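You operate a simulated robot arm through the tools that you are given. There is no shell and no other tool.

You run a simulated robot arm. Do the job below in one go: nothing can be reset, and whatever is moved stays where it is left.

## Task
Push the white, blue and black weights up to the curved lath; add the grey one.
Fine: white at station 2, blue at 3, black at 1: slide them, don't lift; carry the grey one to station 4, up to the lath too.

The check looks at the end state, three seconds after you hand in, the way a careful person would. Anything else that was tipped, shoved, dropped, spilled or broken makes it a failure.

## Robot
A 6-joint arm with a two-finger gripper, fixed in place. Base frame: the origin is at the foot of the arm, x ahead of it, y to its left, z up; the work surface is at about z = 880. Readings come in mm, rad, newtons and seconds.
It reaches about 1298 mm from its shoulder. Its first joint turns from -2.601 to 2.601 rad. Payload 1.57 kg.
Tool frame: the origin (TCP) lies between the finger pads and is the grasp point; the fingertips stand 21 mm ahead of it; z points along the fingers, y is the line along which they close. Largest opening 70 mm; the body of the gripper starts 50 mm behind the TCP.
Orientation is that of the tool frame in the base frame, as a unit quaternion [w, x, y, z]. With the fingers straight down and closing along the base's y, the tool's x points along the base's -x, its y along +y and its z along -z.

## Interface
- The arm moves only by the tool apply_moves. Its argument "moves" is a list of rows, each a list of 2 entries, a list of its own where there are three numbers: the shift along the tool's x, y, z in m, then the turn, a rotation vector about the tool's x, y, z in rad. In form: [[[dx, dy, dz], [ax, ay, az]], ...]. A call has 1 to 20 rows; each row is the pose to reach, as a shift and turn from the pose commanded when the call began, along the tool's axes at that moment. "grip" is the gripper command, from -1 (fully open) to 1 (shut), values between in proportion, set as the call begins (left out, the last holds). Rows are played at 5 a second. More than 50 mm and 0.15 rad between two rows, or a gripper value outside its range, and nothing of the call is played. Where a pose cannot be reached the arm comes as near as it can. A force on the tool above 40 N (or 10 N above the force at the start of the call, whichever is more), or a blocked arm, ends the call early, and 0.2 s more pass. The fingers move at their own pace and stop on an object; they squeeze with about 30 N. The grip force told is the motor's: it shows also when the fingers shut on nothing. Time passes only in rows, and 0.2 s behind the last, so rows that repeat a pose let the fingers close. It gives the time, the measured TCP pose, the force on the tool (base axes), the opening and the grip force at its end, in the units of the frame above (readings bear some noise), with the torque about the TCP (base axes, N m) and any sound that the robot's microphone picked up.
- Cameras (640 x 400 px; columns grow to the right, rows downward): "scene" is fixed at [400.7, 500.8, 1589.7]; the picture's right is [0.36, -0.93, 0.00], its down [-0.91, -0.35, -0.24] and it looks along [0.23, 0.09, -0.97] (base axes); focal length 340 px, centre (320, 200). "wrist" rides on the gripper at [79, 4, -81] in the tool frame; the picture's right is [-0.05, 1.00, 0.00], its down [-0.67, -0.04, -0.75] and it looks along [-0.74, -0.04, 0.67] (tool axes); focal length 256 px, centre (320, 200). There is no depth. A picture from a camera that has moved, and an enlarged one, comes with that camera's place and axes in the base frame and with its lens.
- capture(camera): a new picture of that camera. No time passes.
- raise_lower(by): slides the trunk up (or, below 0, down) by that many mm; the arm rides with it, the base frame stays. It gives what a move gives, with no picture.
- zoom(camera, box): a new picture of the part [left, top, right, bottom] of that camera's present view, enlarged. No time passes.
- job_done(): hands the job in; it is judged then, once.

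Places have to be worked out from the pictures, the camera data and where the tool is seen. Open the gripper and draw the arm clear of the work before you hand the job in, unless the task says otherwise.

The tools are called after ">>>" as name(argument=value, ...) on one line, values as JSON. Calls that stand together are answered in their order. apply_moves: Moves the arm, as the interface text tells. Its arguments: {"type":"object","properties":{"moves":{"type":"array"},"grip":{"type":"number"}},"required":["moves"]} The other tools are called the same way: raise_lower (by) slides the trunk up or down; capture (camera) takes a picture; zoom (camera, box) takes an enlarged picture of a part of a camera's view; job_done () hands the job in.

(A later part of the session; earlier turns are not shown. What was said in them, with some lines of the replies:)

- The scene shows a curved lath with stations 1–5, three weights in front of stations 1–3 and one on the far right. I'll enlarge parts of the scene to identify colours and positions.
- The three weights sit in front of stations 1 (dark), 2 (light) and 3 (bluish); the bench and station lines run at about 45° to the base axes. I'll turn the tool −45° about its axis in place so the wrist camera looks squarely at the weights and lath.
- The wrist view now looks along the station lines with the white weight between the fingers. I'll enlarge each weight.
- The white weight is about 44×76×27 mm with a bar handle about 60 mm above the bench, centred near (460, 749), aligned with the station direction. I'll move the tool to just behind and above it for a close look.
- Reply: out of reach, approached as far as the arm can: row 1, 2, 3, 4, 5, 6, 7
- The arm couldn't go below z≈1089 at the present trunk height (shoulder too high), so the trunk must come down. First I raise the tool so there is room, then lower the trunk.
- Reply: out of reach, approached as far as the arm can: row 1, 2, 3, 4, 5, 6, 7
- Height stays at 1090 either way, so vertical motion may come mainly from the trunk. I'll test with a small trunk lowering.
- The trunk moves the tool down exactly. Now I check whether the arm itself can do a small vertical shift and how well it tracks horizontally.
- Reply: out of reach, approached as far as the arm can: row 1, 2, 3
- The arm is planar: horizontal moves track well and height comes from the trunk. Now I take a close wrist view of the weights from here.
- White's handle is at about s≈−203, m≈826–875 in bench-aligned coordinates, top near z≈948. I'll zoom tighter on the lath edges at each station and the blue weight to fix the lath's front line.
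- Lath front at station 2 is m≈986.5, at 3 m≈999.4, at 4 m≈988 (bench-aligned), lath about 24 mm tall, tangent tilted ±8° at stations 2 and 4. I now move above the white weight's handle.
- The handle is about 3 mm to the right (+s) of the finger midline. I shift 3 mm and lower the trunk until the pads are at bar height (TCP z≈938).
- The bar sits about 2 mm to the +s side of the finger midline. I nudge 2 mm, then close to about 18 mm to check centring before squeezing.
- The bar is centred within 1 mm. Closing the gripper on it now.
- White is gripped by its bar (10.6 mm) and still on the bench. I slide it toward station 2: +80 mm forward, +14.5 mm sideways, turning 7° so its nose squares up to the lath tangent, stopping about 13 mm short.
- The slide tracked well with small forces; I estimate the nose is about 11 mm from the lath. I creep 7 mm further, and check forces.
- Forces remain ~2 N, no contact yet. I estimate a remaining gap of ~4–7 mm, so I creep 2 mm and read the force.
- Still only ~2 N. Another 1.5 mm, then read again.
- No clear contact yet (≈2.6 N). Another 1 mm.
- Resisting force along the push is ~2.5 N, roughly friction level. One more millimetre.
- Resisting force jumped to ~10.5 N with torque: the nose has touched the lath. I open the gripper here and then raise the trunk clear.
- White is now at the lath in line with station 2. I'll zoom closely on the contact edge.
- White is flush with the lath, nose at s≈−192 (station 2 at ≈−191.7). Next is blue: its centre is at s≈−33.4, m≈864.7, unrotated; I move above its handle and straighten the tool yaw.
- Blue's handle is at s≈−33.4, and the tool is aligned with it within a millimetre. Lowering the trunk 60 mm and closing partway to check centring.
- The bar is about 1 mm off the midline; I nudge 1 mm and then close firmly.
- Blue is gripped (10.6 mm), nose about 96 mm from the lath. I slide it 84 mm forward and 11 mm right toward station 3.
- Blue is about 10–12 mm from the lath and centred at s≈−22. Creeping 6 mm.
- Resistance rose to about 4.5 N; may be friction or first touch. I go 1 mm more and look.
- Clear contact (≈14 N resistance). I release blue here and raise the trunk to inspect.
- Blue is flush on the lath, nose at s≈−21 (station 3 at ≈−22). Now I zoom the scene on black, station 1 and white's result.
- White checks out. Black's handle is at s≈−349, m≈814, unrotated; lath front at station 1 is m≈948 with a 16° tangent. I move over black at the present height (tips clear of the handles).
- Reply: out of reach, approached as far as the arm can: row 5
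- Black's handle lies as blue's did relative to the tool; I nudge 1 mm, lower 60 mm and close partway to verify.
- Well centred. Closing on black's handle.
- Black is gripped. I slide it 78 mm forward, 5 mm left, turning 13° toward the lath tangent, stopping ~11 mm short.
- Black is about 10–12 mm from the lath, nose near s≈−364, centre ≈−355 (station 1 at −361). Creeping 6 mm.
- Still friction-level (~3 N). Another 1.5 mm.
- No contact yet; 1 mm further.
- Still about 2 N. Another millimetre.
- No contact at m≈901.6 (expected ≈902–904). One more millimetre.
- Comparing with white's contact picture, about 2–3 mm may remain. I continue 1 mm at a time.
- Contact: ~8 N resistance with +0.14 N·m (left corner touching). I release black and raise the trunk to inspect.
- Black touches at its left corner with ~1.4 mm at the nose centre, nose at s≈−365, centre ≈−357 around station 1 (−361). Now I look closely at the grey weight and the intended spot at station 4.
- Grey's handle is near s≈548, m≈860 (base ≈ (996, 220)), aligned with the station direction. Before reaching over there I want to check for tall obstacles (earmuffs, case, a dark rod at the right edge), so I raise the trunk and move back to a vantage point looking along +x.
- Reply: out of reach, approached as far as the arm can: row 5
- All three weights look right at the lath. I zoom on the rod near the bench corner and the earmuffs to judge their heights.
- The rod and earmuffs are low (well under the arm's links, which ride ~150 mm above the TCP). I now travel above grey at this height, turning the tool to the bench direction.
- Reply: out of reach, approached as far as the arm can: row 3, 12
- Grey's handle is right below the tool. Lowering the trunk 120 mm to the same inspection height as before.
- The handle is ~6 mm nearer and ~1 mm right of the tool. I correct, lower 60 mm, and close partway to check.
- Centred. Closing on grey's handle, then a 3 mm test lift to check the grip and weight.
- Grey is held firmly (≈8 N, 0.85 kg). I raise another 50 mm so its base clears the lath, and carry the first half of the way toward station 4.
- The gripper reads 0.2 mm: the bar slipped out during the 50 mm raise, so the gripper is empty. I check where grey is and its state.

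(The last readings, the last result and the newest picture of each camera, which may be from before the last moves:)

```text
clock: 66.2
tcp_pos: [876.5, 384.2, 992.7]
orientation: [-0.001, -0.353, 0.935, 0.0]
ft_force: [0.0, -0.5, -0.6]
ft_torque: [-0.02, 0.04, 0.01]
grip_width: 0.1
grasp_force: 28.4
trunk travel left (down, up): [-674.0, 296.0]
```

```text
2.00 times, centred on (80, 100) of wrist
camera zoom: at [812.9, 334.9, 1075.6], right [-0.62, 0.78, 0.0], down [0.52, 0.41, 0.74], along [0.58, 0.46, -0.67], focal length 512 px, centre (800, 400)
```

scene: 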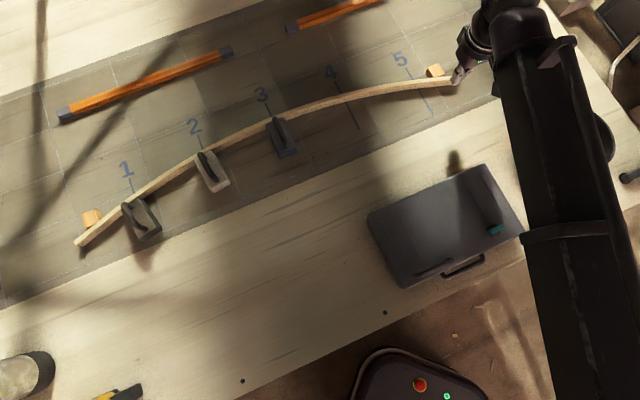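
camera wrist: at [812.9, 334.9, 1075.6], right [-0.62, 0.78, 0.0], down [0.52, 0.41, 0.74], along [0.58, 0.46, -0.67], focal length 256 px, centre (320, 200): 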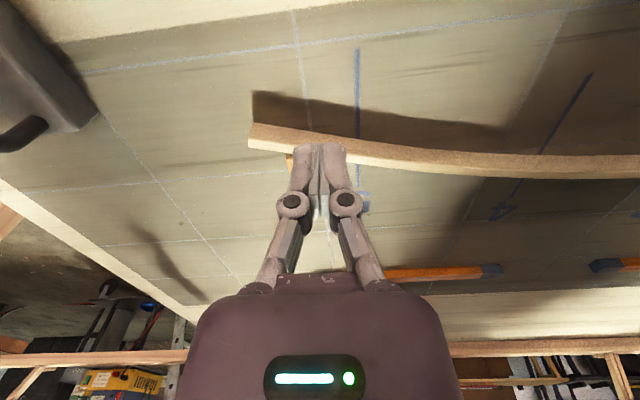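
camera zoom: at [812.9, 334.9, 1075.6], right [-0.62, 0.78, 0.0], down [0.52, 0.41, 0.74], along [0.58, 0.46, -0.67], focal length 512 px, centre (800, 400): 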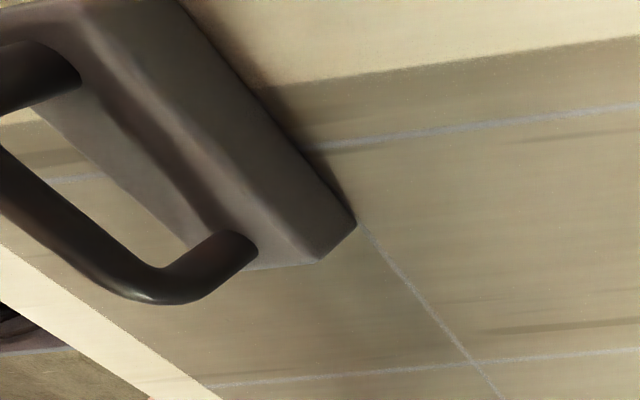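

Grey is upright and essentially where it was; it slipped without being thrown. I go back over it with the gripper open to take a deeper grip.

>>> apply_moves(moves=[[[0.0035, -0.0292, 0], [0, 0, -0.009]], [[0.007, -0.0584, 0], [0, 0, -0.017]], [[0.0105, -0.0876, 0], [0, 0, -0.026]], [[0.0139, -0.1168, 0], [0, 0, -0.035]], [[0.0174, -0.146, 0], [0, 0, -0.044]], [[0.0209, -0.1752, 0], [0, 0, -0.052]], [[0.0244, -0.2044, 0], [0, 0, -0.061]], [[0.0244, -0.2044, 0], [0, 0, -0.061]], [[0.0244, -0.2044, 0], [0, 0, -0.061]]], grip=-1)

>>> capture(camera="wrist")

>>> zoom(camera="wrist", box=[220, 20, 420, 220])

>>> zoom(camera="scene", box=[490, 45, 570, 115])

```text
clock: 68.2
tcp_pos: [994.5, 215.1, 993.8]
orientation: [0.0, -0.383, 0.924, -0.001]
ft_force: [-0.2, 0.9, -0.5]
ft_torque: [-0.02, 0.03, 0.02]
grip_width: 70.1
grasp_force: 0.0
trunk travel left (down, up): [-674.0, 296.0]
```

```text
taken
camera wrist: at [933.3, 162.2, 1075.6], right [-0.67, 0.74, 0.0], down [0.5, 0.45, 0.74], along [0.55, 0.5, -0.67], focal length 256 px, centre (320, 200)
```

wrist: 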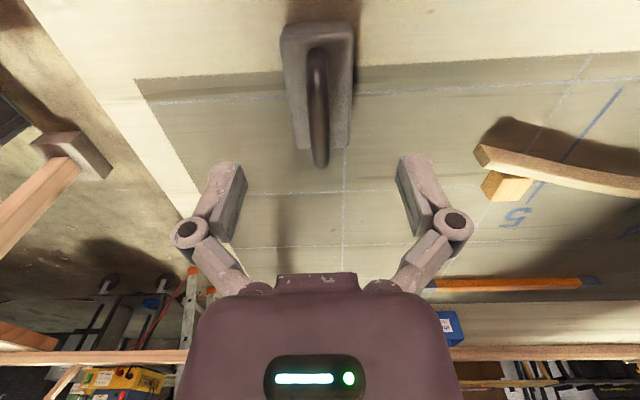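

```text
2.00 times, centred on (320, 120) of wrist
camera zoom: at [933.3, 162.2, 1075.6], right [-0.67, 0.74, 0.0], down [0.5, 0.45, 0.74], along [0.55, 0.5, -0.67], focal length 512 px, centre (320, 360)
```

zoom: 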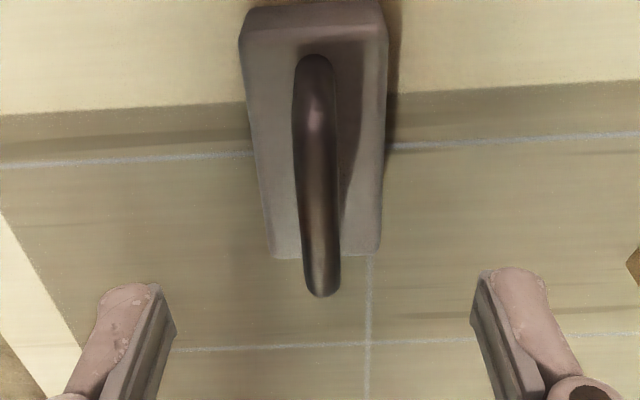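

```text
5.71 times, centred on (530, 80) of scene
camera zoom: at [400.7, 500.8, 1589.7], right [0.36, -0.93, 0.0], down [-0.91, -0.35, -0.24], along [0.23, 0.09, -0.97], focal length 1941 px, centre (-880, 886)
```

zoom: 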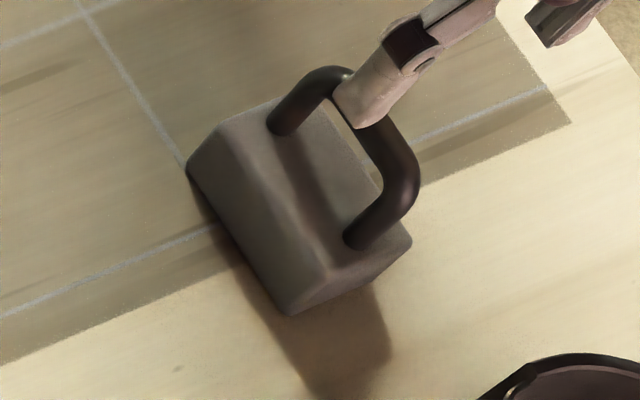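

Grey hasn't moved. Its bar centre is at z≈935, so I lower to TCP≈932.5 this time (tips 4 mm above the body) for a deeper grip, close, and look before lifting.

>>> raise_lower(by=-61)

>>> apply_moves(moves=[[[0, 0, 0], [0, 0, 0]], [[0, 0, 0], [0, 0, 0]], [[0, 0, 0], [0, 0, 0]], [[0, 0, 0], [0, 0, 0]], [[0, 0, 0], [0, 0, 0]]], grip=1)

>>> zoom(camera="scene", box=[490, 45, 570, 115])

```text
clock: 69.2
tcp_pos: [993.5, 215.1, 931.6]
orientation: [0.0, -0.383, 0.924, -0.001]
ft_force: [-0.5, -0.6, -0.4]
ft_torque: [-0.01, -0.04, 0.01]
grip_width: 69.8
grasp_force: 0.0
trunk travel left (down, up): [-613.0, 357.0]
```

```text
clock: 70.4
tcp_pos: [992.8, 216.2, 932.5]
orientation: [0.0, -0.383, 0.924, -0.001]
ft_force: [2.1, -1.8, -0.1]
ft_torque: [0.16, -0.08, -0.07]
grip_width: 12.3
grasp_force: 30.1
trunk travel left (down, up): [-613.0, 357.0]
```

```text
5.71 times, centred on (530, 80) of scene
camera zoom: at [400.7, 500.8, 1589.7], right [0.36, -0.93, 0.0], down [-0.91, -0.35, -0.24], along [0.23, 0.09, -0.97], focal length 1941 px, centre (-880, 886)
```

zoom: 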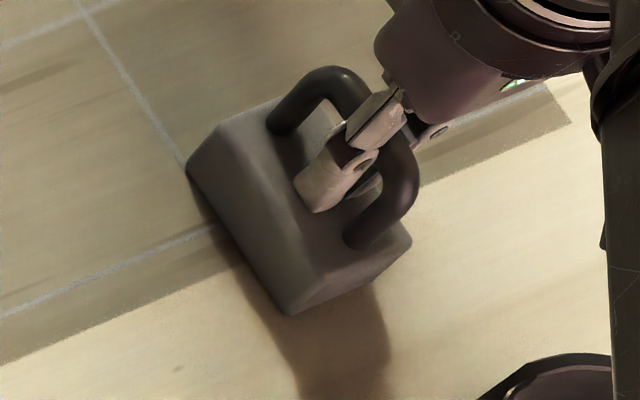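

Width now reads 12.3 mm (10.6 before), so the earlier grip was on the bar's upper curve and cammed out; this one is at full diameter. Test lift of 4 mm.

>>> raise_lower(by=4)

>>> apply_moves(moves=[[[0, 0, 0], [0, 0, 0]], [[0, 0, 0], [0, 0, 0]], [[0, 0, 0], [0, 0, 0]], [[0, 0, 0], [0, 0, 0]], [[0, 0, 0], [0, 0, 0]]])

>>> zoom(camera="wrist", box=[220, 20, 420, 220])

>>> zoom(camera="scene", box=[490, 45, 570, 115])

```text
clock: 71.0
tcp_pos: [995.3, 216.1, 935.2]
orientation: [-0.001, -0.383, 0.924, 0.0]
ft_force: [-0.3, 0.4, -7.9]
ft_torque: [-0.06, 0.02, 0.0]
grip_width: 10.3
grasp_force: 30.1
trunk travel left (down, up): [-617.0, 353.0]
```

```text
clock: 72.2
tcp_pos: [993.8, 215.6, 935.4]
orientation: [0.001, -0.383, 0.924, 0.0]
ft_force: [-0.2, 0.0, -6.1]
ft_torque: [0.0, 0.04, -0.01]
grip_width: 10.2
grasp_force: 30.1
trunk travel left (down, up): [-617.0, 353.0]
```

```text
2.00 times, centred on (320, 120) of wrist
camera zoom: at [933.9, 162.4, 1017.9], right [-0.67, 0.74, 0.0], down [0.5, 0.45, 0.74], along [0.55, 0.5, -0.67], focal length 512 px, centre (320, 360)
```

zoom: 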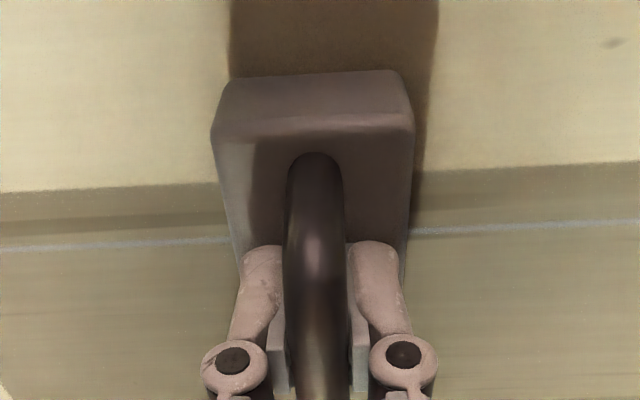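

```text
5.71 times, centred on (530, 80) of scene
camera zoom: at [400.7, 500.8, 1589.7], right [0.36, -0.93, 0.0], down [-0.91, -0.35, -0.24], along [0.23, 0.09, -0.97], focal length 1941 px, centre (-880, 886)
```

zoom: 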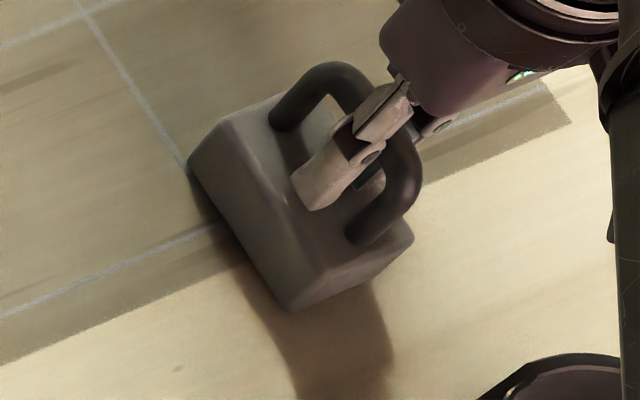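

Grey is lifted a few millimetres (Fz≈−7±1 N), but the width dropped to 10.3. I zoom in tightly on the finger/bar contact to understand the grip.

>>> zoom(camera="scene", box=[530, 50, 570, 90])

>>> zoom(camera="wrist", box=[280, 130, 360, 230])

```text
10.00 times, centred on (550, 70) of scene
camera zoom: at [400.7, 500.8, 1589.7], right [0.36, -0.93, 0.0], down [-0.91, -0.35, -0.24], along [0.23, 0.09, -0.97], focal length 3396 px, centre (-1980, 1500)
```

zoom: 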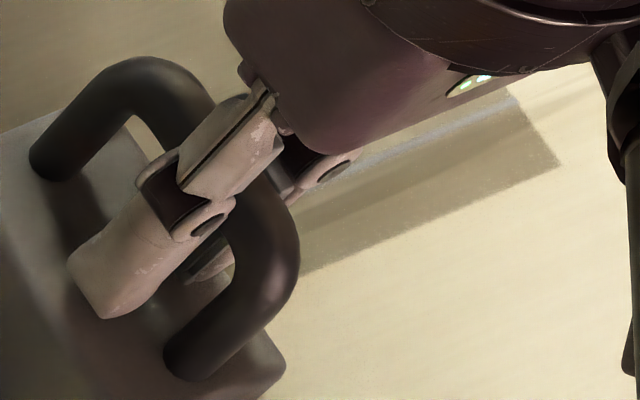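

```text
4.00 times, centred on (320, 180) of wrist
camera zoom: at [933.9, 162.4, 1017.9], right [-0.67, 0.74, 0.0], down [0.5, 0.45, 0.74], along [0.55, 0.5, -0.67], focal length 1024 px, centre (320, 280)
```

zoom: 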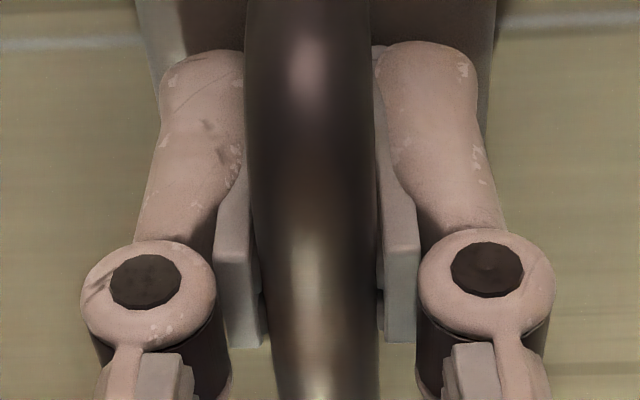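

The bar looks ~12–13 mm thick while the grip reads ~10.3, so contact may be marginal. I raise 4 mm more, slowly, and check whether grey follows.

>>> raise_lower(by=4)

>>> zoom(camera="scene", box=[490, 45, 570, 115])

>>> zoom(camera="wrist", box=[220, 20, 420, 220])

```text
clock: 72.7
tcp_pos: [994.1, 216.8, 939.2]
orientation: [-0.001, -0.382, 0.924, 0.001]
ft_force: [0.4, 0.5, -8.9]
ft_torque: [-0.02, 0.03, 0.0]
grip_width: 10.3
grasp_force: 30.1
trunk travel left (down, up): [-621.0, 349.0]
```

```text
5.71 times, centred on (530, 80) of scene
camera zoom: at [400.7, 500.8, 1589.7], right [0.36, -0.93, 0.0], down [-0.91, -0.35, -0.24], along [0.23, 0.09, -0.97], focal length 1941 px, centre (-880, 886)
```

zoom: 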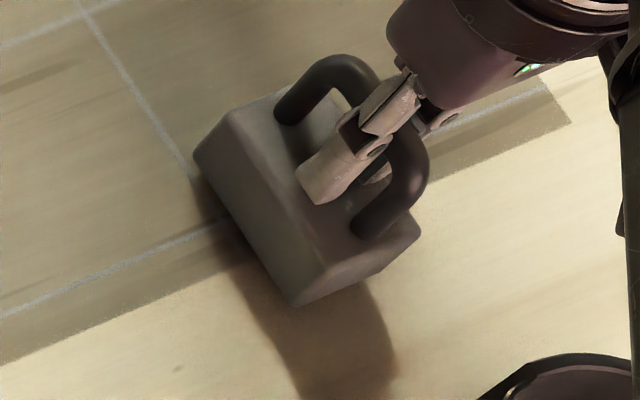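

```text
2.00 times, centred on (320, 120) of wrist
camera zoom: at [934.0, 162.5, 1021.8], right [-0.67, 0.74, 0.0], down [0.5, 0.45, 0.74], along [0.55, 0.5, -0.67], focal length 512 px, centre (320, 360)
```

zoom: 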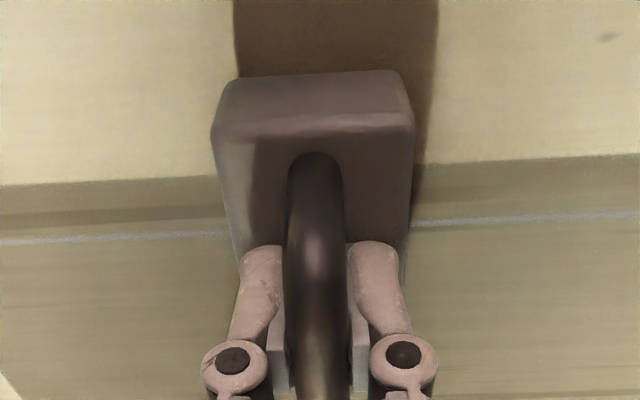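

This time grey follows fully (≈8 mm up, Fz≈−8.9 N) with no slip. I'll keep the lift low and move gently: 4 mm more, then carry slowly parallel to the lath (−s), keeping well in front of it.

>>> raise_lower(by=4)

>>> apply_moves(moves=[[[0, 0.003, 0], [0, 0, 0]], [[0, 0.009, 0], [0, 0, 0]], [[0, 0.018, 0], [0, 0, 0]], [[0, 0.028, 0], [0, 0, 0]], [[0, 0.038, 0], [0, 0, 0]], [[0, 0.047, 0], [0, 0, 0]], [[0, 0.053, 0], [0, 0, 0]], [[0, 0.057, 0], [0, 0, 0]], [[0, 0.058, 0], [0, 0, 0]]])

>>> zoom(camera="wrist", box=[220, 20, 420, 220])

```text
clock: 73.2
tcp_pos: [994.6, 215.3, 942.5]
orientation: [-0.001, -0.383, 0.924, 0.0]
ft_force: [0.1, 0.5, -8.6]
ft_torque: [-0.05, 0.03, 0.0]
grip_width: 10.5
grasp_force: 29.8
trunk travel left (down, up): [-625.0, 345.0]
```

```text
clock: 75.2
tcp_pos: [954.2, 257.4, 943.0]
orientation: [-0.001, -0.383, 0.924, 0.0]
ft_force: [0.4, 0.3, -7.7]
ft_torque: [0.0, 0.02, 0.01]
grip_width: 10.5
grasp_force: 30.2
trunk travel left (down, up): [-625.0, 345.0]
```

```text
2.00 times, centred on (320, 120) of wrist
camera zoom: at [893.2, 204.2, 1025.9], right [-0.67, 0.74, 0.0], down [0.5, 0.45, 0.74], along [0.55, 0.5, -0.67], focal length 512 px, centre (320, 360)
```

zoom: 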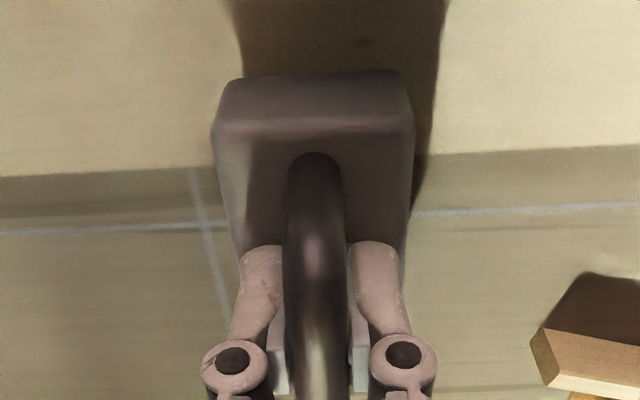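

The grip is stable. The lath's right end is near s≈412, m≈915, so I first draw grey back ~32 mm before passing it, then continue sideways.

>>> apply_moves(moves=[[[0.003, 0.002, 0], [0, 0, 0]], [[0.009, 0.005, 0], [0, 0, 0]], [[0.017, 0.01, 0], [0, 0, 0]], [[0.025, 0.016, 0], [0, 0, 0]], [[0.03, 0.024, 0], [0, 0, 0]], [[0.032, 0.034, 0], [0, 0, 0]], [[0.032, 0.046, 0], [0, 0, 0]], [[0.032, 0.059, 0], [0, 0, 0]], [[0.032, 0.072, 0], [0, 0, 0]], [[0.032, 0.085, 0], [0, 0, 0]], [[0.032, 0.097, 0], [0, 0, 0]], [[0.032, 0.107, 0], [0, 0, 0]], [[0.032, 0.114, 0], [0, 0, 0]], [[0.032, 0.118, 0], [0, 0, 0]], [[0.032, 0.12, 0], [0, 0, 0]], [[0.032, 0.12, 0], [0, 0, 0]]])

>>> capture(camera="wrist")

>>> zoom(camera="wrist", box=[220, 20, 420, 220])

>>> capture(camera="scene")

```text
clock: 78.6
tcp_pos: [844.5, 317.9, 943.6]
orientation: [0.0, -0.382, 0.924, 0.0]
ft_force: [-0.3, -0.1, -8.0]
ft_torque: [-0.04, 0.06, 0.0]
grip_width: 10.3
grasp_force: 30.0
trunk travel left (down, up): [-625.0, 345.0]
```

```text
taken
camera wrist: at [785.0, 265.5, 1026.1], right [-0.67, 0.74, 0.0], down [0.5, 0.45, 0.74], along [0.55, 0.5, -0.67], focal length 256 px, centre (320, 200)
```

wrist: 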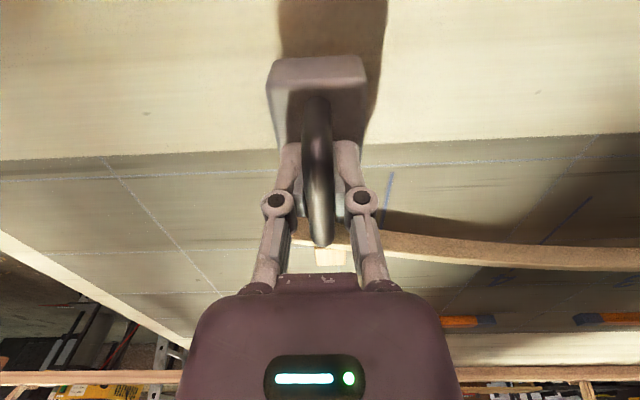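

```text
2.00 times, centred on (320, 120) of wrist
camera zoom: at [785.0, 265.5, 1026.1], right [-0.67, 0.74, 0.0], down [0.5, 0.45, 0.74], along [0.55, 0.5, -0.67], focal length 512 px, centre (320, 360)
```

zoom: 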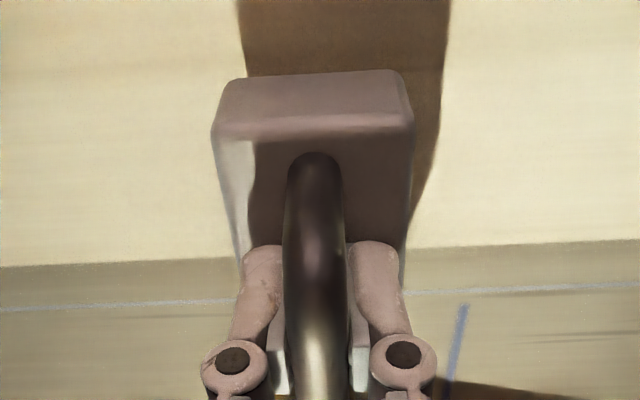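

```text
taken
```

scene: 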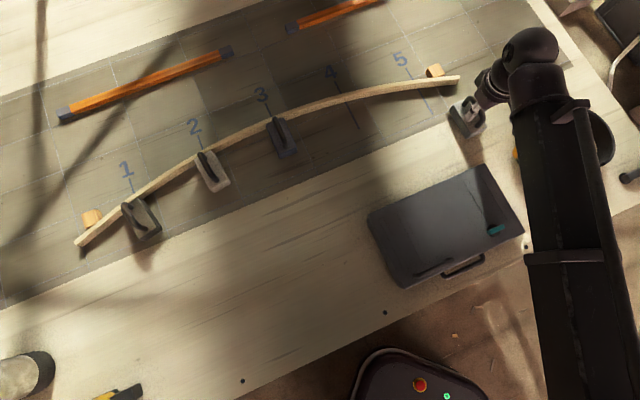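

Grey is held and clear of the lath. Continuing 150 mm further left.

>>> apply_moves(moves=[[[0, 0.003, 0], [0, 0, 0.003]], [[0, 0.009, 0], [0, 0, 0.007]], [[0, 0.018, 0], [0, 0, 0.014]], [[0, 0.028, 0], [0, 0, 0.02]], [[0, 0.039, 0], [0, 0, 0.028]], [[0, 0.05, 0], [0, 0, 0.036]], [[0, 0.061, 0], [0, 0, 0.044]], [[0, 0.072, 0], [0, 0, 0.052]], [[0, 0.083, 0], [0, 0, 0.06]], [[0, 0.094, 0], [0, 0, 0.068]], [[0, 0.105, 0], [0, 0, 0.076]], [[0, 0.116, 0], [0, 0, 0.084]], [[0, 0.127, 0], [0, 0, 0.092]], [[0, 0.136, 0], [0, 0, 0.1]], [[0, 0.143, 0], [0, 0, 0.107]], [[0, 0.148, 0], [0, 0, 0.114]], [[0, 0.15, 0], [0, 0, 0.118]], [[0, 0.15, 0], [0, 0, 0.122]], [[0, 0.15, 0], [0, 0, 0.122]]])

>>> zoom(camera="wrist", box=[220, 20, 420, 220])

```text
clock: 82.6
tcp_pos: [740.6, 424.3, 944.2]
orientation: [0.0, -0.326, 0.945, 0.0]
ft_force: [-0.2, 0.5, -7.2]
ft_torque: [-0.03, 0.02, -0.01]
grip_width: 10.2
grasp_force: 30.2
trunk travel left (down, up): [-625.0, 345.0]
```

```text
2.00 times, centred on (320, 120) of wrist
camera zoom: at [674.4, 379.6, 1026.2], right [-0.57, 0.82, 0.0], down [0.55, 0.38, 0.74], along [0.61, 0.43, -0.67], focal length 512 px, centre (320, 360)
```

zoom: 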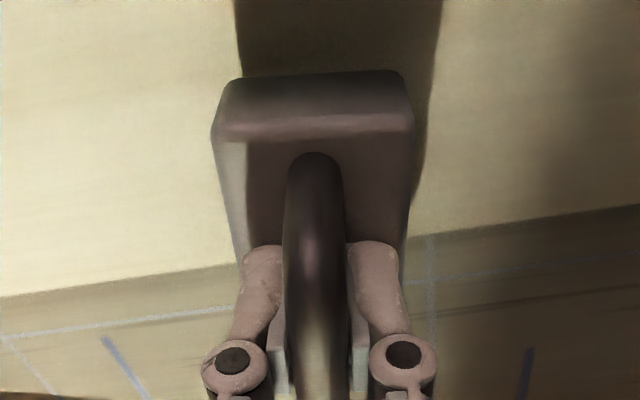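

Held steady, yaw now 7° clockwise for station 4's tangent. Next I carry it to s≈147 and ~19 mm short of the lath.

>>> apply_moves(moves=[[[-0.002, 0.002, 0], [0, 0, 0]], [[-0.006, 0.006, 0], [0, 0, 0]], [[-0.013, 0.0125, 0], [0, 0, 0]], [[-0.021, 0.0202, 0], [0, 0, 0]], [[-0.029, 0.0281, 0], [0, 0, 0]], [[-0.037, 0.0359, 0], [0, 0, 0]], [[-0.045, 0.0437, 0], [0, 0, 0]], [[-0.053, 0.0515, 0], [0, 0, 0]], [[-0.061, 0.0592, 0], [0, 0, 0]], [[-0.069, 0.067, 0], [0, 0, 0]], [[-0.077, 0.0748, 0], [0, 0, 0]], [[-0.084, 0.0816, 0], [0, 0, 0]], [[-0.0885, 0.086, 0], [0, 0, 0]], [[-0.0907, 0.0881, 0], [0, 0, 0]], [[-0.0912, 0.0886, 0], [0, 0, 0]], [[-0.0912, 0.0886, 0], [0, 0, 0]]])

>>> capture(camera="wrist")

>>> zoom(camera="wrist", box=[220, 60, 420, 260])

>>> capture(camera="scene")

```text
clock: 86.0
tcp_pos: [757.7, 551.9, 942.6]
orientation: [0.001, -0.325, 0.946, 0.0]
ft_force: [-0.7, -0.2, -7.5]
ft_torque: [-0.04, 0.02, 0.0]
grip_width: 10.3
grasp_force: 30.0
trunk travel left (down, up): [-625.0, 345.0]
```

```text
taken
camera wrist: at [690.6, 505.6, 1026.0], right [-0.57, 0.82, 0.0], down [0.55, 0.38, 0.74], along [0.61, 0.43, -0.67], focal length 256 px, centre (320, 200)
```

wrist: 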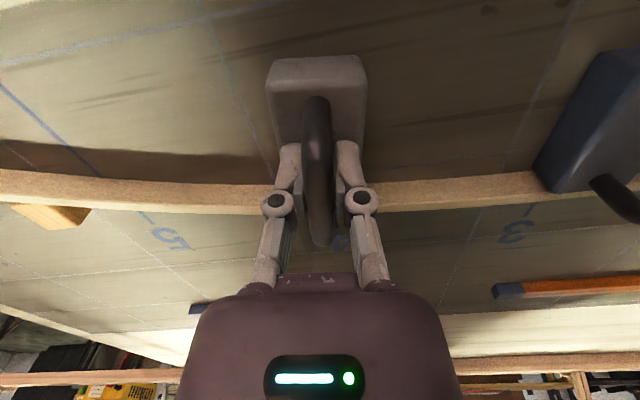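

```text
2.00 times, centred on (320, 160) of wrist
camera zoom: at [690.6, 505.6, 1026.0], right [-0.57, 0.82, 0.0], down [0.55, 0.38, 0.74], along [0.61, 0.43, -0.67], focal length 512 px, centre (320, 280)
```

zoom: 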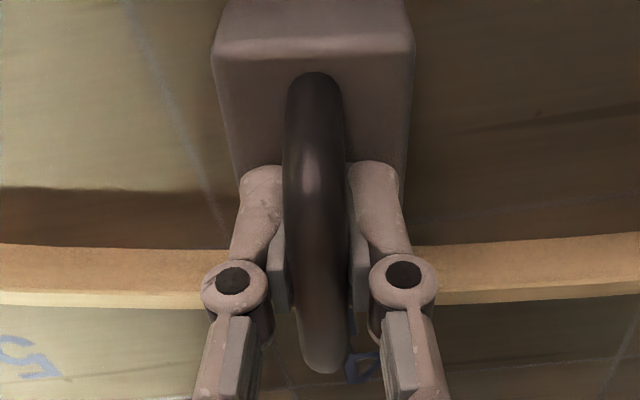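

```text
taken
```

scene: 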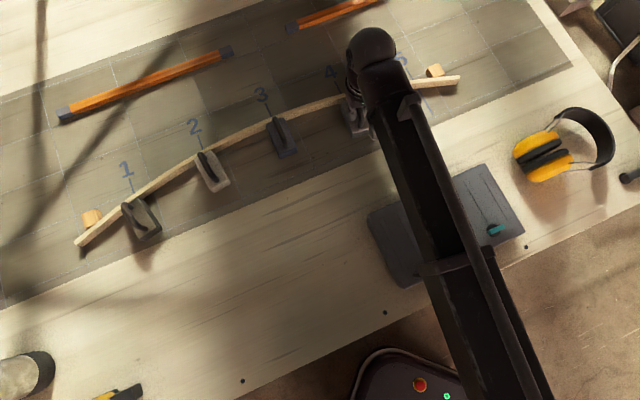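

In position over station 4, about 19 mm short of the lath. Lowering gently: 7 mm first, then small steps while watching Fz.

>>> raise_lower(by=-7)

>>> raise_lower(by=-2)

```text
clock: 86.6
tcp_pos: [756.6, 551.7, 936.8]
orientation: [0.0, -0.326, 0.945, 0.0]
ft_force: [-0.4, 0.5, -7.2]
ft_torque: [0.0, 0.02, -0.03]
grip_width: 10.1
grasp_force: 29.9
trunk travel left (down, up): [-618.0, 352.0]
```

```text
clock: 87.1
tcp_pos: [756.3, 550.5, 934.5]
orientation: [0.0, -0.325, 0.946, -0.001]
ft_force: [-0.7, -0.9, -7.5]
ft_torque: [-0.03, 0.02, 0.01]
grip_width: 10.3
grasp_force: 29.9
trunk travel left (down, up): [-616.0, 354.0]
```

Still carrying the full weight. Another 2 mm down, and then 1 mm.

>>> raise_lower(by=-2)

>>> raise_lower(by=-1)

```text
clock: 87.6
tcp_pos: [757.5, 551.5, 933.2]
orientation: [-0.001, -0.325, 0.946, -0.001]
ft_force: [3.9, 2.5, 3.7]
ft_torque: [0.0, 0.03, 0.01]
grip_width: 10.5
grasp_force: 30.1
trunk travel left (down, up): [-614.0, 356.0]
```

```text
clock: 88.1
tcp_pos: [756.4, 549.7, 932.1]
orientation: [-0.001, -0.325, 0.946, 0.0]
ft_force: [3.3, 2.1, 0.9]
ft_torque: [0.4, -0.45, -0.06]
grip_width: 12.1
grasp_force: 30.2
trunk travel left (down, up): [-613.0, 357.0]
```

Grey is set down (Fz≥0). At the last millimetre the fingertips crowd the body (width 12.1, torque), so I come back up 1 mm before sliding.

>>> raise_lower(by=1)

>>> zoom(camera="wrist", box=[220, 20, 420, 220])

```text
clock: 88.6
tcp_pos: [757.2, 551.5, 932.9]
orientation: [0.0, -0.325, 0.946, 0.0]
ft_force: [-0.1, -0.1, -1.4]
ft_torque: [0.16, -0.24, 0.03]
grip_width: 11.0
grasp_force: 30.3
trunk travel left (down, up): [-614.0, 356.0]
```

```text
2.00 times, centred on (320, 120) of wrist
camera zoom: at [690.0, 505.0, 1015.6], right [-0.57, 0.82, 0.0], down [0.55, 0.38, 0.74], along [0.61, 0.43, -0.67], focal length 512 px, centre (320, 360)
```

zoom: 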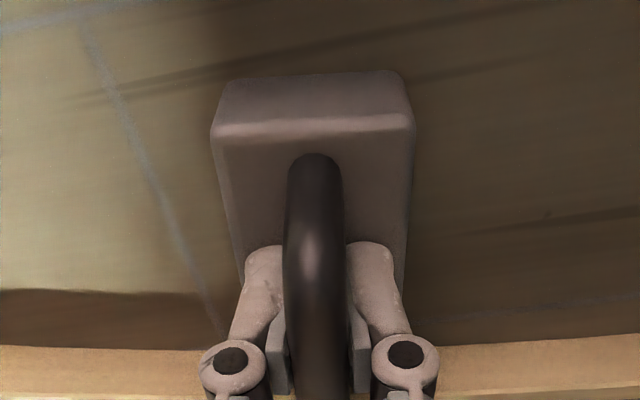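

Grey rests on the bench; nose estimated at s≈150, ~19 mm from the lath, centre s≈145.5 (station 4 at ≈148.3). Sliding 12 mm forward.

>>> apply_moves(moves=[[[-0.002, 0.0002, 0], [0, 0, 0]], [[-0.005, 0.0006, 0], [0, 0, 0]], [[-0.008, 0.001, 0], [0, 0, 0]], [[-0.0105, 0.0013, 0], [0, 0, 0]], [[-0.0119, 0.0015, 0], [0, 0, 0]], [[-0.0119, 0.0015, 0], [0, 0, 0]]])

>>> zoom(camera="wrist", box=[220, 60, 420, 260])

```text
clock: 90.0
tcp_pos: [763.3, 559.1, 934.2]
orientation: [0.001, -0.325, 0.946, 0.0]
ft_force: [-2.6, -2.4, 1.0]
ft_torque: [-0.12, 0.12, -0.01]
grip_width: 10.3
grasp_force: 30.0
trunk travel left (down, up): [-614.0, 356.0]
```

```text
2.00 times, centred on (320, 160) of wrist
camera zoom: at [697.2, 513.3, 1015.9], right [-0.57, 0.82, 0.0], down [0.55, 0.38, 0.74], along [0.61, 0.43, -0.67], focal length 512 px, centre (320, 280)
```

zoom: 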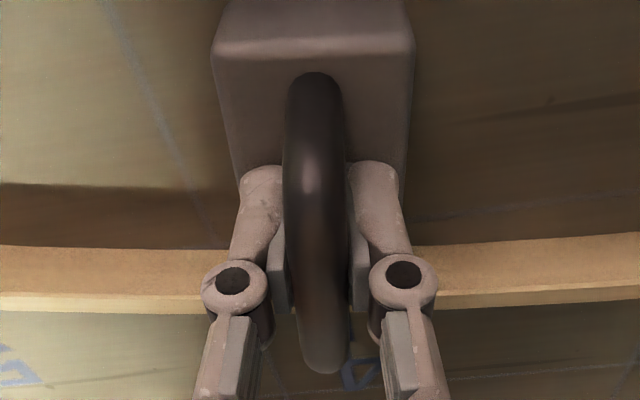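

About 8 mm remain. Sliding 4 mm, then 1.5 mm.

>>> apply_moves(moves=[[[-0.0015, 0.0002, 0], [0, 0, 0]], [[-0.003, 0.0004, 0], [0, 0, 0]], [[-0.004, 0.0005, 0], [0, 0, 0]], [[-0.004, 0.0005, 0], [0, 0, 0]]])

>>> apply_moves(moves=[[[-0.0007, 0.0001, 0], [0, 0, 0]], [[-0.0015, 0.0002, 0], [0, 0, 0]], [[-0.0015, 0.0002, 0], [0, 0, 0]]])

```text
clock: 91.0
tcp_pos: [768.1, 560.3, 934.7]
orientation: [0.0, -0.325, 0.946, 0.0]
ft_force: [-1.5, -2.9, 1.1]
ft_torque: [-0.07, 0.07, -0.01]
grip_width: 10.2
grasp_force: 30.3
trunk travel left (down, up): [-614.0, 356.0]
```

```text
clock: 91.8
tcp_pos: [768.7, 562.3, 933.6]
orientation: [0.0, -0.326, 0.946, 0.0]
ft_force: [-5.5, -2.3, -1.1]
ft_torque: [0.02, -0.04, 0.05]
grip_width: 10.5
grasp_force: 29.4
trunk travel left (down, up): [-614.0, 356.0]
```

Resistance ~5.7 N, contact may be starting. A further 0.8 mm.

>>> apply_moves(moves=[[[-0.0004, 0, 0], [0, 0, 0]], [[-0.0008, 0.0001, 0], [0, 0, 0]], [[-0.0008, 0.0001, 0], [0, 0, 0]]])

>>> zoom(camera="wrist", box=[220, 100, 420, 260])

```text
clock: 92.6
tcp_pos: [768.4, 562.4, 933.8]
orientation: [0.0, -0.326, 0.946, -0.001]
ft_force: [-7.8, -5.2, -4.5]
ft_torque: [-0.08, 0.14, 0.18]
grip_width: 10.3
grasp_force: 30.0
trunk travel left (down, up): [-614.0, 356.0]
```

```text
2.50 times, centred on (320, 180) of wrist
camera zoom: at [701.7, 516.6, 1016.0], right [-0.57, 0.82, 0.0], down [0.55, 0.38, 0.74], along [0.61, 0.43, -0.67], focal length 640 px, centre (320, 250)
```

zoom: 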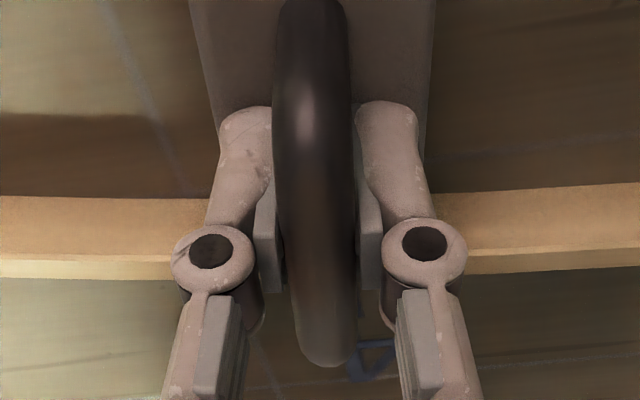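

Contact at ~9.4 N. Releasing grey and raising clear to inspect.

>>> apply_moves(moves=[[[0, 0, 0], [0, 0, 0]], [[0, 0, 0], [0, 0, 0]], [[0, 0, 0], [0, 0, 0]]], grip=-0.3)

>>> raise_lower(by=65)

>>> capture(camera="wrist")

>>> zoom(camera="wrist", box=[280, 110, 360, 160])

```text
clock: 93.4
tcp_pos: [768.0, 561.5, 933.4]
orientation: [0.0, -0.326, 0.945, 0.0]
ft_force: [-1.5, 1.1, 0.4]
ft_torque: [0.02, -0.01, 0.01]
grip_width: 45.9
grasp_force: 0.0
trunk travel left (down, up): [-614.0, 356.0]
```

```text
clock: 94.5
tcp_pos: [769.4, 562.9, 998.6]
orientation: [0.001, -0.326, 0.945, -0.001]
ft_force: [-0.4, 0.4, 0.4]
ft_torque: [0.0, 0.0, 0.01]
grip_width: 45.6
grasp_force: 0.0
trunk travel left (down, up): [-679.0, 291.0]
```

```text
taken
camera wrist: at [702.3, 517.2, 1080.6], right [-0.57, 0.82, 0.0], down [0.55, 0.38, 0.74], along [0.61, 0.43, -0.67], focal length 256 px, centre (320, 200)
```

wrist: 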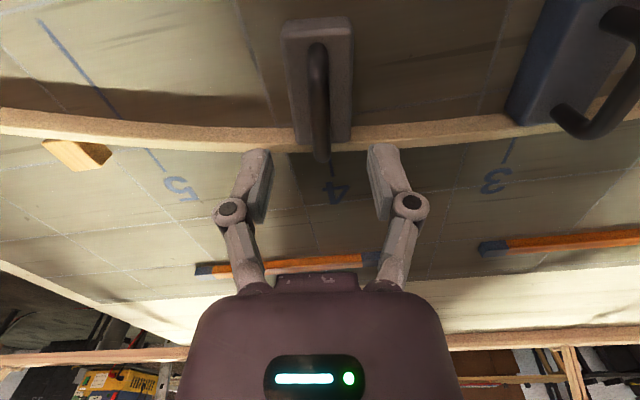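

```text
8.00 times, centred on (320, 135) of wrist
camera zoom: at [702.3, 517.2, 1080.6], right [-0.57, 0.82, 0.0], down [0.55, 0.38, 0.74], along [0.61, 0.43, -0.67], focal length 2048 px, centre (320, 720)
```

zoom: 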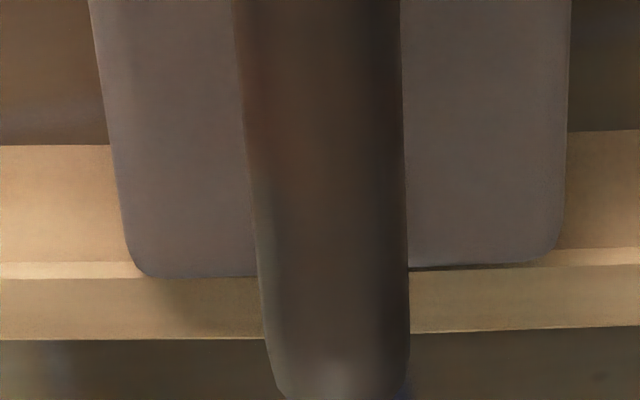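

Grey sits flush on the lath, nose at s≈150 (station 4 ≈148). I raise the trunk and withdraw toward the starting area to inspect the whole scene.

>>> raise_lower(by=90)

>>> apply_moves(moves=[[[0.03, 0.019, 0], [0, 0, 0]], [[0.06, 0.038, 0], [0, 0, 0]], [[0.09, 0.057, 0], [0, 0, 0]], [[0.12, 0.076, 0], [0, 0, 0]], [[0.15, 0.095, 0], [0, 0, 0]], [[0.18, 0.114, 0], [0, 0, 0]], [[0.21, 0.133, 0], [0, 0, 0]], [[0.24, 0.152, 0], [0, 0, 0]], [[0.27, 0.171, 0], [0, 0, 0]], [[0.3, 0.19, 0], [0, 0, 0]], [[0.33, 0.209, 0], [0, 0, 0]], [[0.36, 0.228, 0], [0, 0, 0]], [[0.39, 0.247, 0], [0, 0, 0]], [[0.39, 0.247, 0], [0, 0, 0]]])

>>> capture(camera="scene")

>>> capture(camera="wrist")

```text
clock: 95.7
tcp_pos: [770.1, 564.3, 1088.6]
orientation: [0.0, -0.326, 0.945, 0.001]
ft_force: [0.0, -0.8, 1.1]
ft_torque: [0.01, 0.01, -0.02]
grip_width: 45.4
grasp_force: 0.0
trunk travel left (down, up): [-769.0, 201.0]
```

```text
clock: 98.7
tcp_pos: [309.4, 516.3, 1089.1]
orientation: [-0.001, -0.326, 0.945, -0.001]
ft_force: [0.1, 1.0, -0.9]
ft_torque: [0.02, 0.03, 0.01]
grip_width: 45.6
grasp_force: 0.1
trunk travel left (down, up): [-769.0, 201.0]
```

```text
taken
```

scene: 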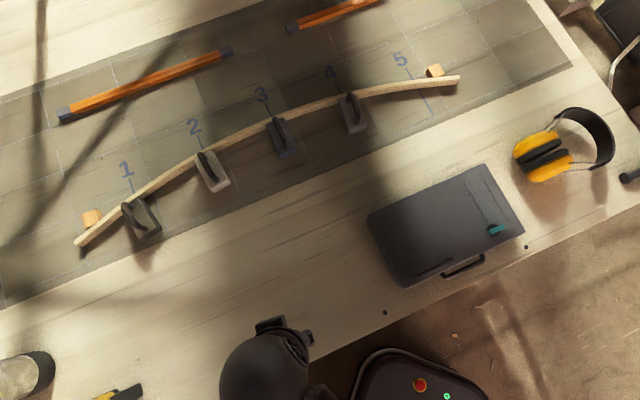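

```text
taken
camera wrist: at [242.3, 469.9, 1170.6], right [-0.57, 0.82, 0.0], down [0.55, 0.38, 0.74], along [0.61, 0.43, -0.67], focal length 256 px, centre (320, 200)
```

wrist: 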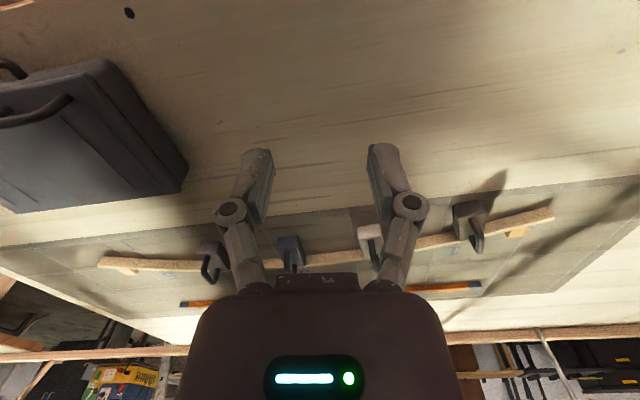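

All four weights are at the lath. I zoom on each to verify contact, stations and that the lath hasn't shifted.

>>> zoom(camera="scene", box=[100, 180, 180, 250])

>>> zoom(camera="scene", box=[170, 130, 250, 200])

>>> zoom(camera="scene", box=[245, 95, 325, 165])

>>> zoom(camera="scene", box=[315, 70, 395, 140])

>>> zoom(camera="scene", box=[60, 180, 140, 260])

>>> zoom(camera="scene", box=[390, 50, 480, 120])

```text
5.71 times, centred on (140, 215) of scene
camera zoom: at [400.7, 500.8, 1589.7], right [0.36, -0.93, 0.0], down [-0.91, -0.35, -0.24], along [0.23, 0.09, -0.97], focal length 1941 px, centre (1349, 114)
```

zoom: 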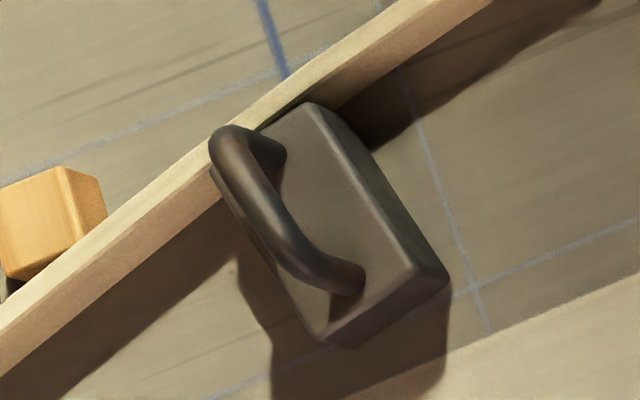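

```text
5.71 times, centred on (210, 165) of scene
camera zoom: at [400.7, 500.8, 1589.7], right [0.36, -0.93, 0.0], down [-0.91, -0.35, -0.24], along [0.23, 0.09, -0.97], focal length 1941 px, centre (949, 400)
```

zoom: 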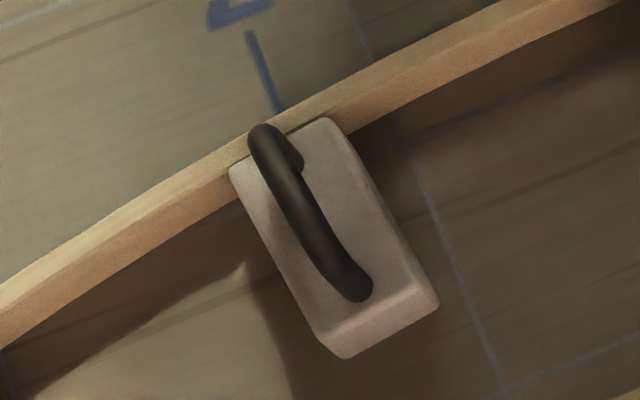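

```text
5.71 times, centred on (285, 130) of scene
camera zoom: at [400.7, 500.8, 1589.7], right [0.36, -0.93, 0.0], down [-0.91, -0.35, -0.24], along [0.23, 0.09, -0.97], focal length 1941 px, centre (520, 600)
```

zoom: 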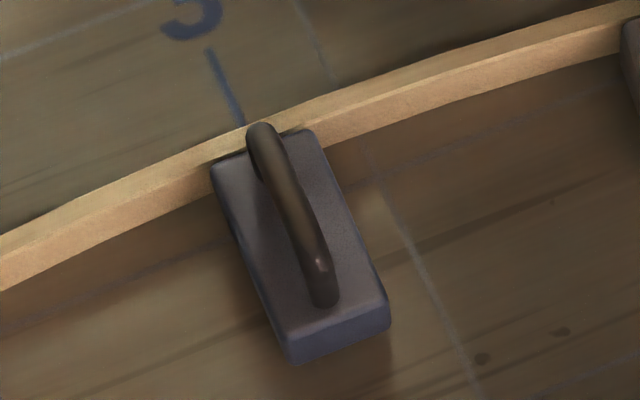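

```text
5.71 times, centred on (355, 105) of scene
camera zoom: at [400.7, 500.8, 1589.7], right [0.36, -0.93, 0.0], down [-0.91, -0.35, -0.24], along [0.23, 0.09, -0.97], focal length 1941 px, centre (120, 743)
```

zoom: 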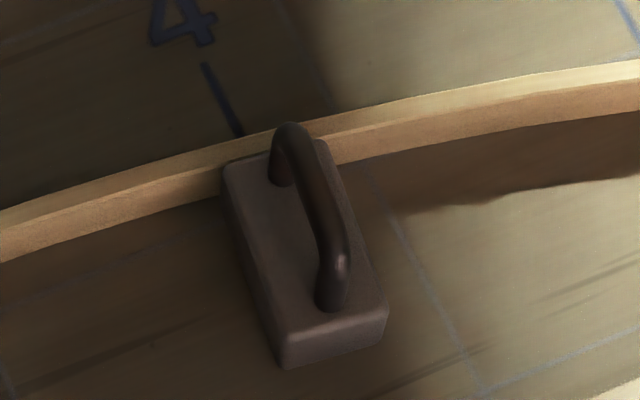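

```text
5.00 times, centred on (100, 220) of scene
camera zoom: at [400.7, 500.8, 1589.7], right [0.36, -0.93, 0.0], down [-0.91, -0.35, -0.24], along [0.23, 0.09, -0.97], focal length 1698 px, centre (1420, 100)
```

zoom: 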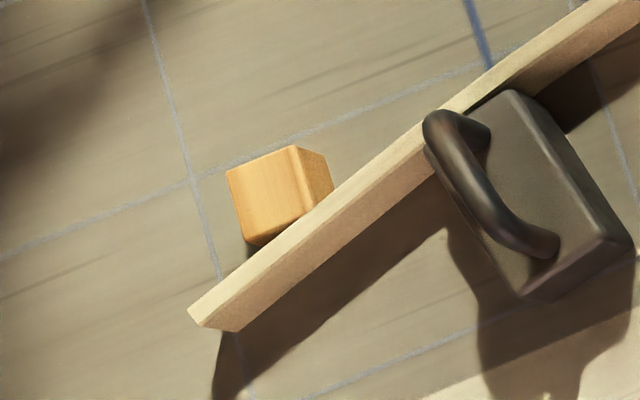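

```text
5.71 times, centred on (435, 85) of scene
camera zoom: at [400.7, 500.8, 1589.7], right [0.36, -0.93, 0.0], down [-0.91, -0.35, -0.24], along [0.23, 0.09, -0.97], focal length 1941 px, centre (-337, 857)
```

zoom: 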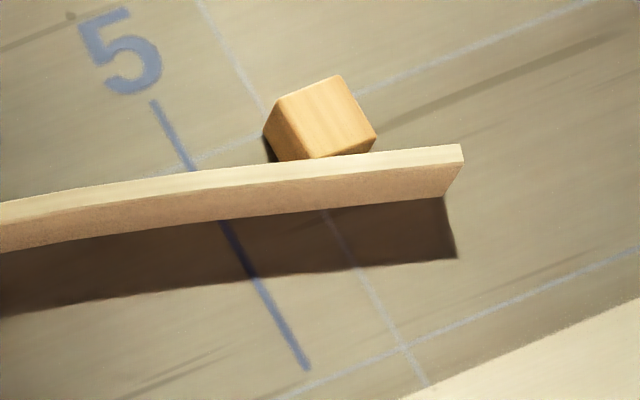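

The scene checks out: black at 1, white at 2, blue at 3, grey at 4, all against the lath, whose ends and blocks are exactly where they were. I open the gripper fully with the arm clear and confirm with a last look.

>>> apply_moves(moves=[[[0.02, 0, 0], [0, 0, 0]], [[0.04, 0, 0], [0, 0, 0]], [[0.04, 0, 0], [0, 0, 0]], [[0.04, 0, 0], [0, 0, 0]]], grip=-1)

>>> capture(camera="scene")

```text
clock: 99.7
tcp_pos: [278.2, 490.9, 1088.8]
orientation: [-0.001, -0.326, 0.946, 0.0]
ft_force: [0.3, 0.9, 0.2]
ft_torque: [0.0, 0.02, 0.0]
grip_width: 70.4
grasp_force: 0.1
trunk travel left (down, up): [-769.0, 201.0]
```

```text
taken
```

scene: 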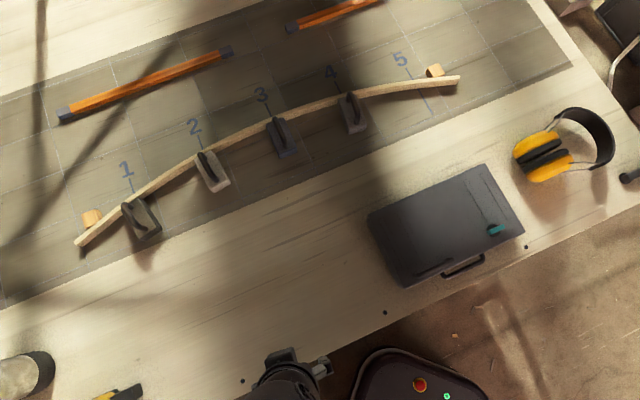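

All four weights rest against the lath at their stations, nothing else has moved, the gripper is open and the arm is clear. Handing the job in.

>>> job_done()

```text
The job is handed in.
```

I've handed the job in: all four weights are against the curved lath at their stations. I don't have the check's verdict.

| Weight | Station | How it was moved | End state |
|---|---|---|---|
| Black | 1 | slid | left front corner touches the lath, about 1.4 mm gap at the nose centre; nose about 3–4 mm to the left of the station line |
| White | 2 | slid | flush with the lath, nose within about 1 mm of the line |
| Blue | 3 | slid | flush with the lath, nose within about 1 mm of the line |
| Grey | 4 | carried, last ~17 mm slid | flush with the lath, nose about 1.5 mm from the line |

- **Grey slip:** on my first lift the handle slipped out of the gripper. Grey stayed upright and did not move, so I gripped it lower and carried it only about 12 mm above the bench.
- **Angles:** I turned black by 13° and white and grey by about 7° so their noses follow the lath's curve. Black is still about 3° short of square to it.
- **Everything else:** in the last pictures the lath's ends are where they started, and the blocks, earmuffs and case look undisturbed. The gripper is open and the arm is clear.
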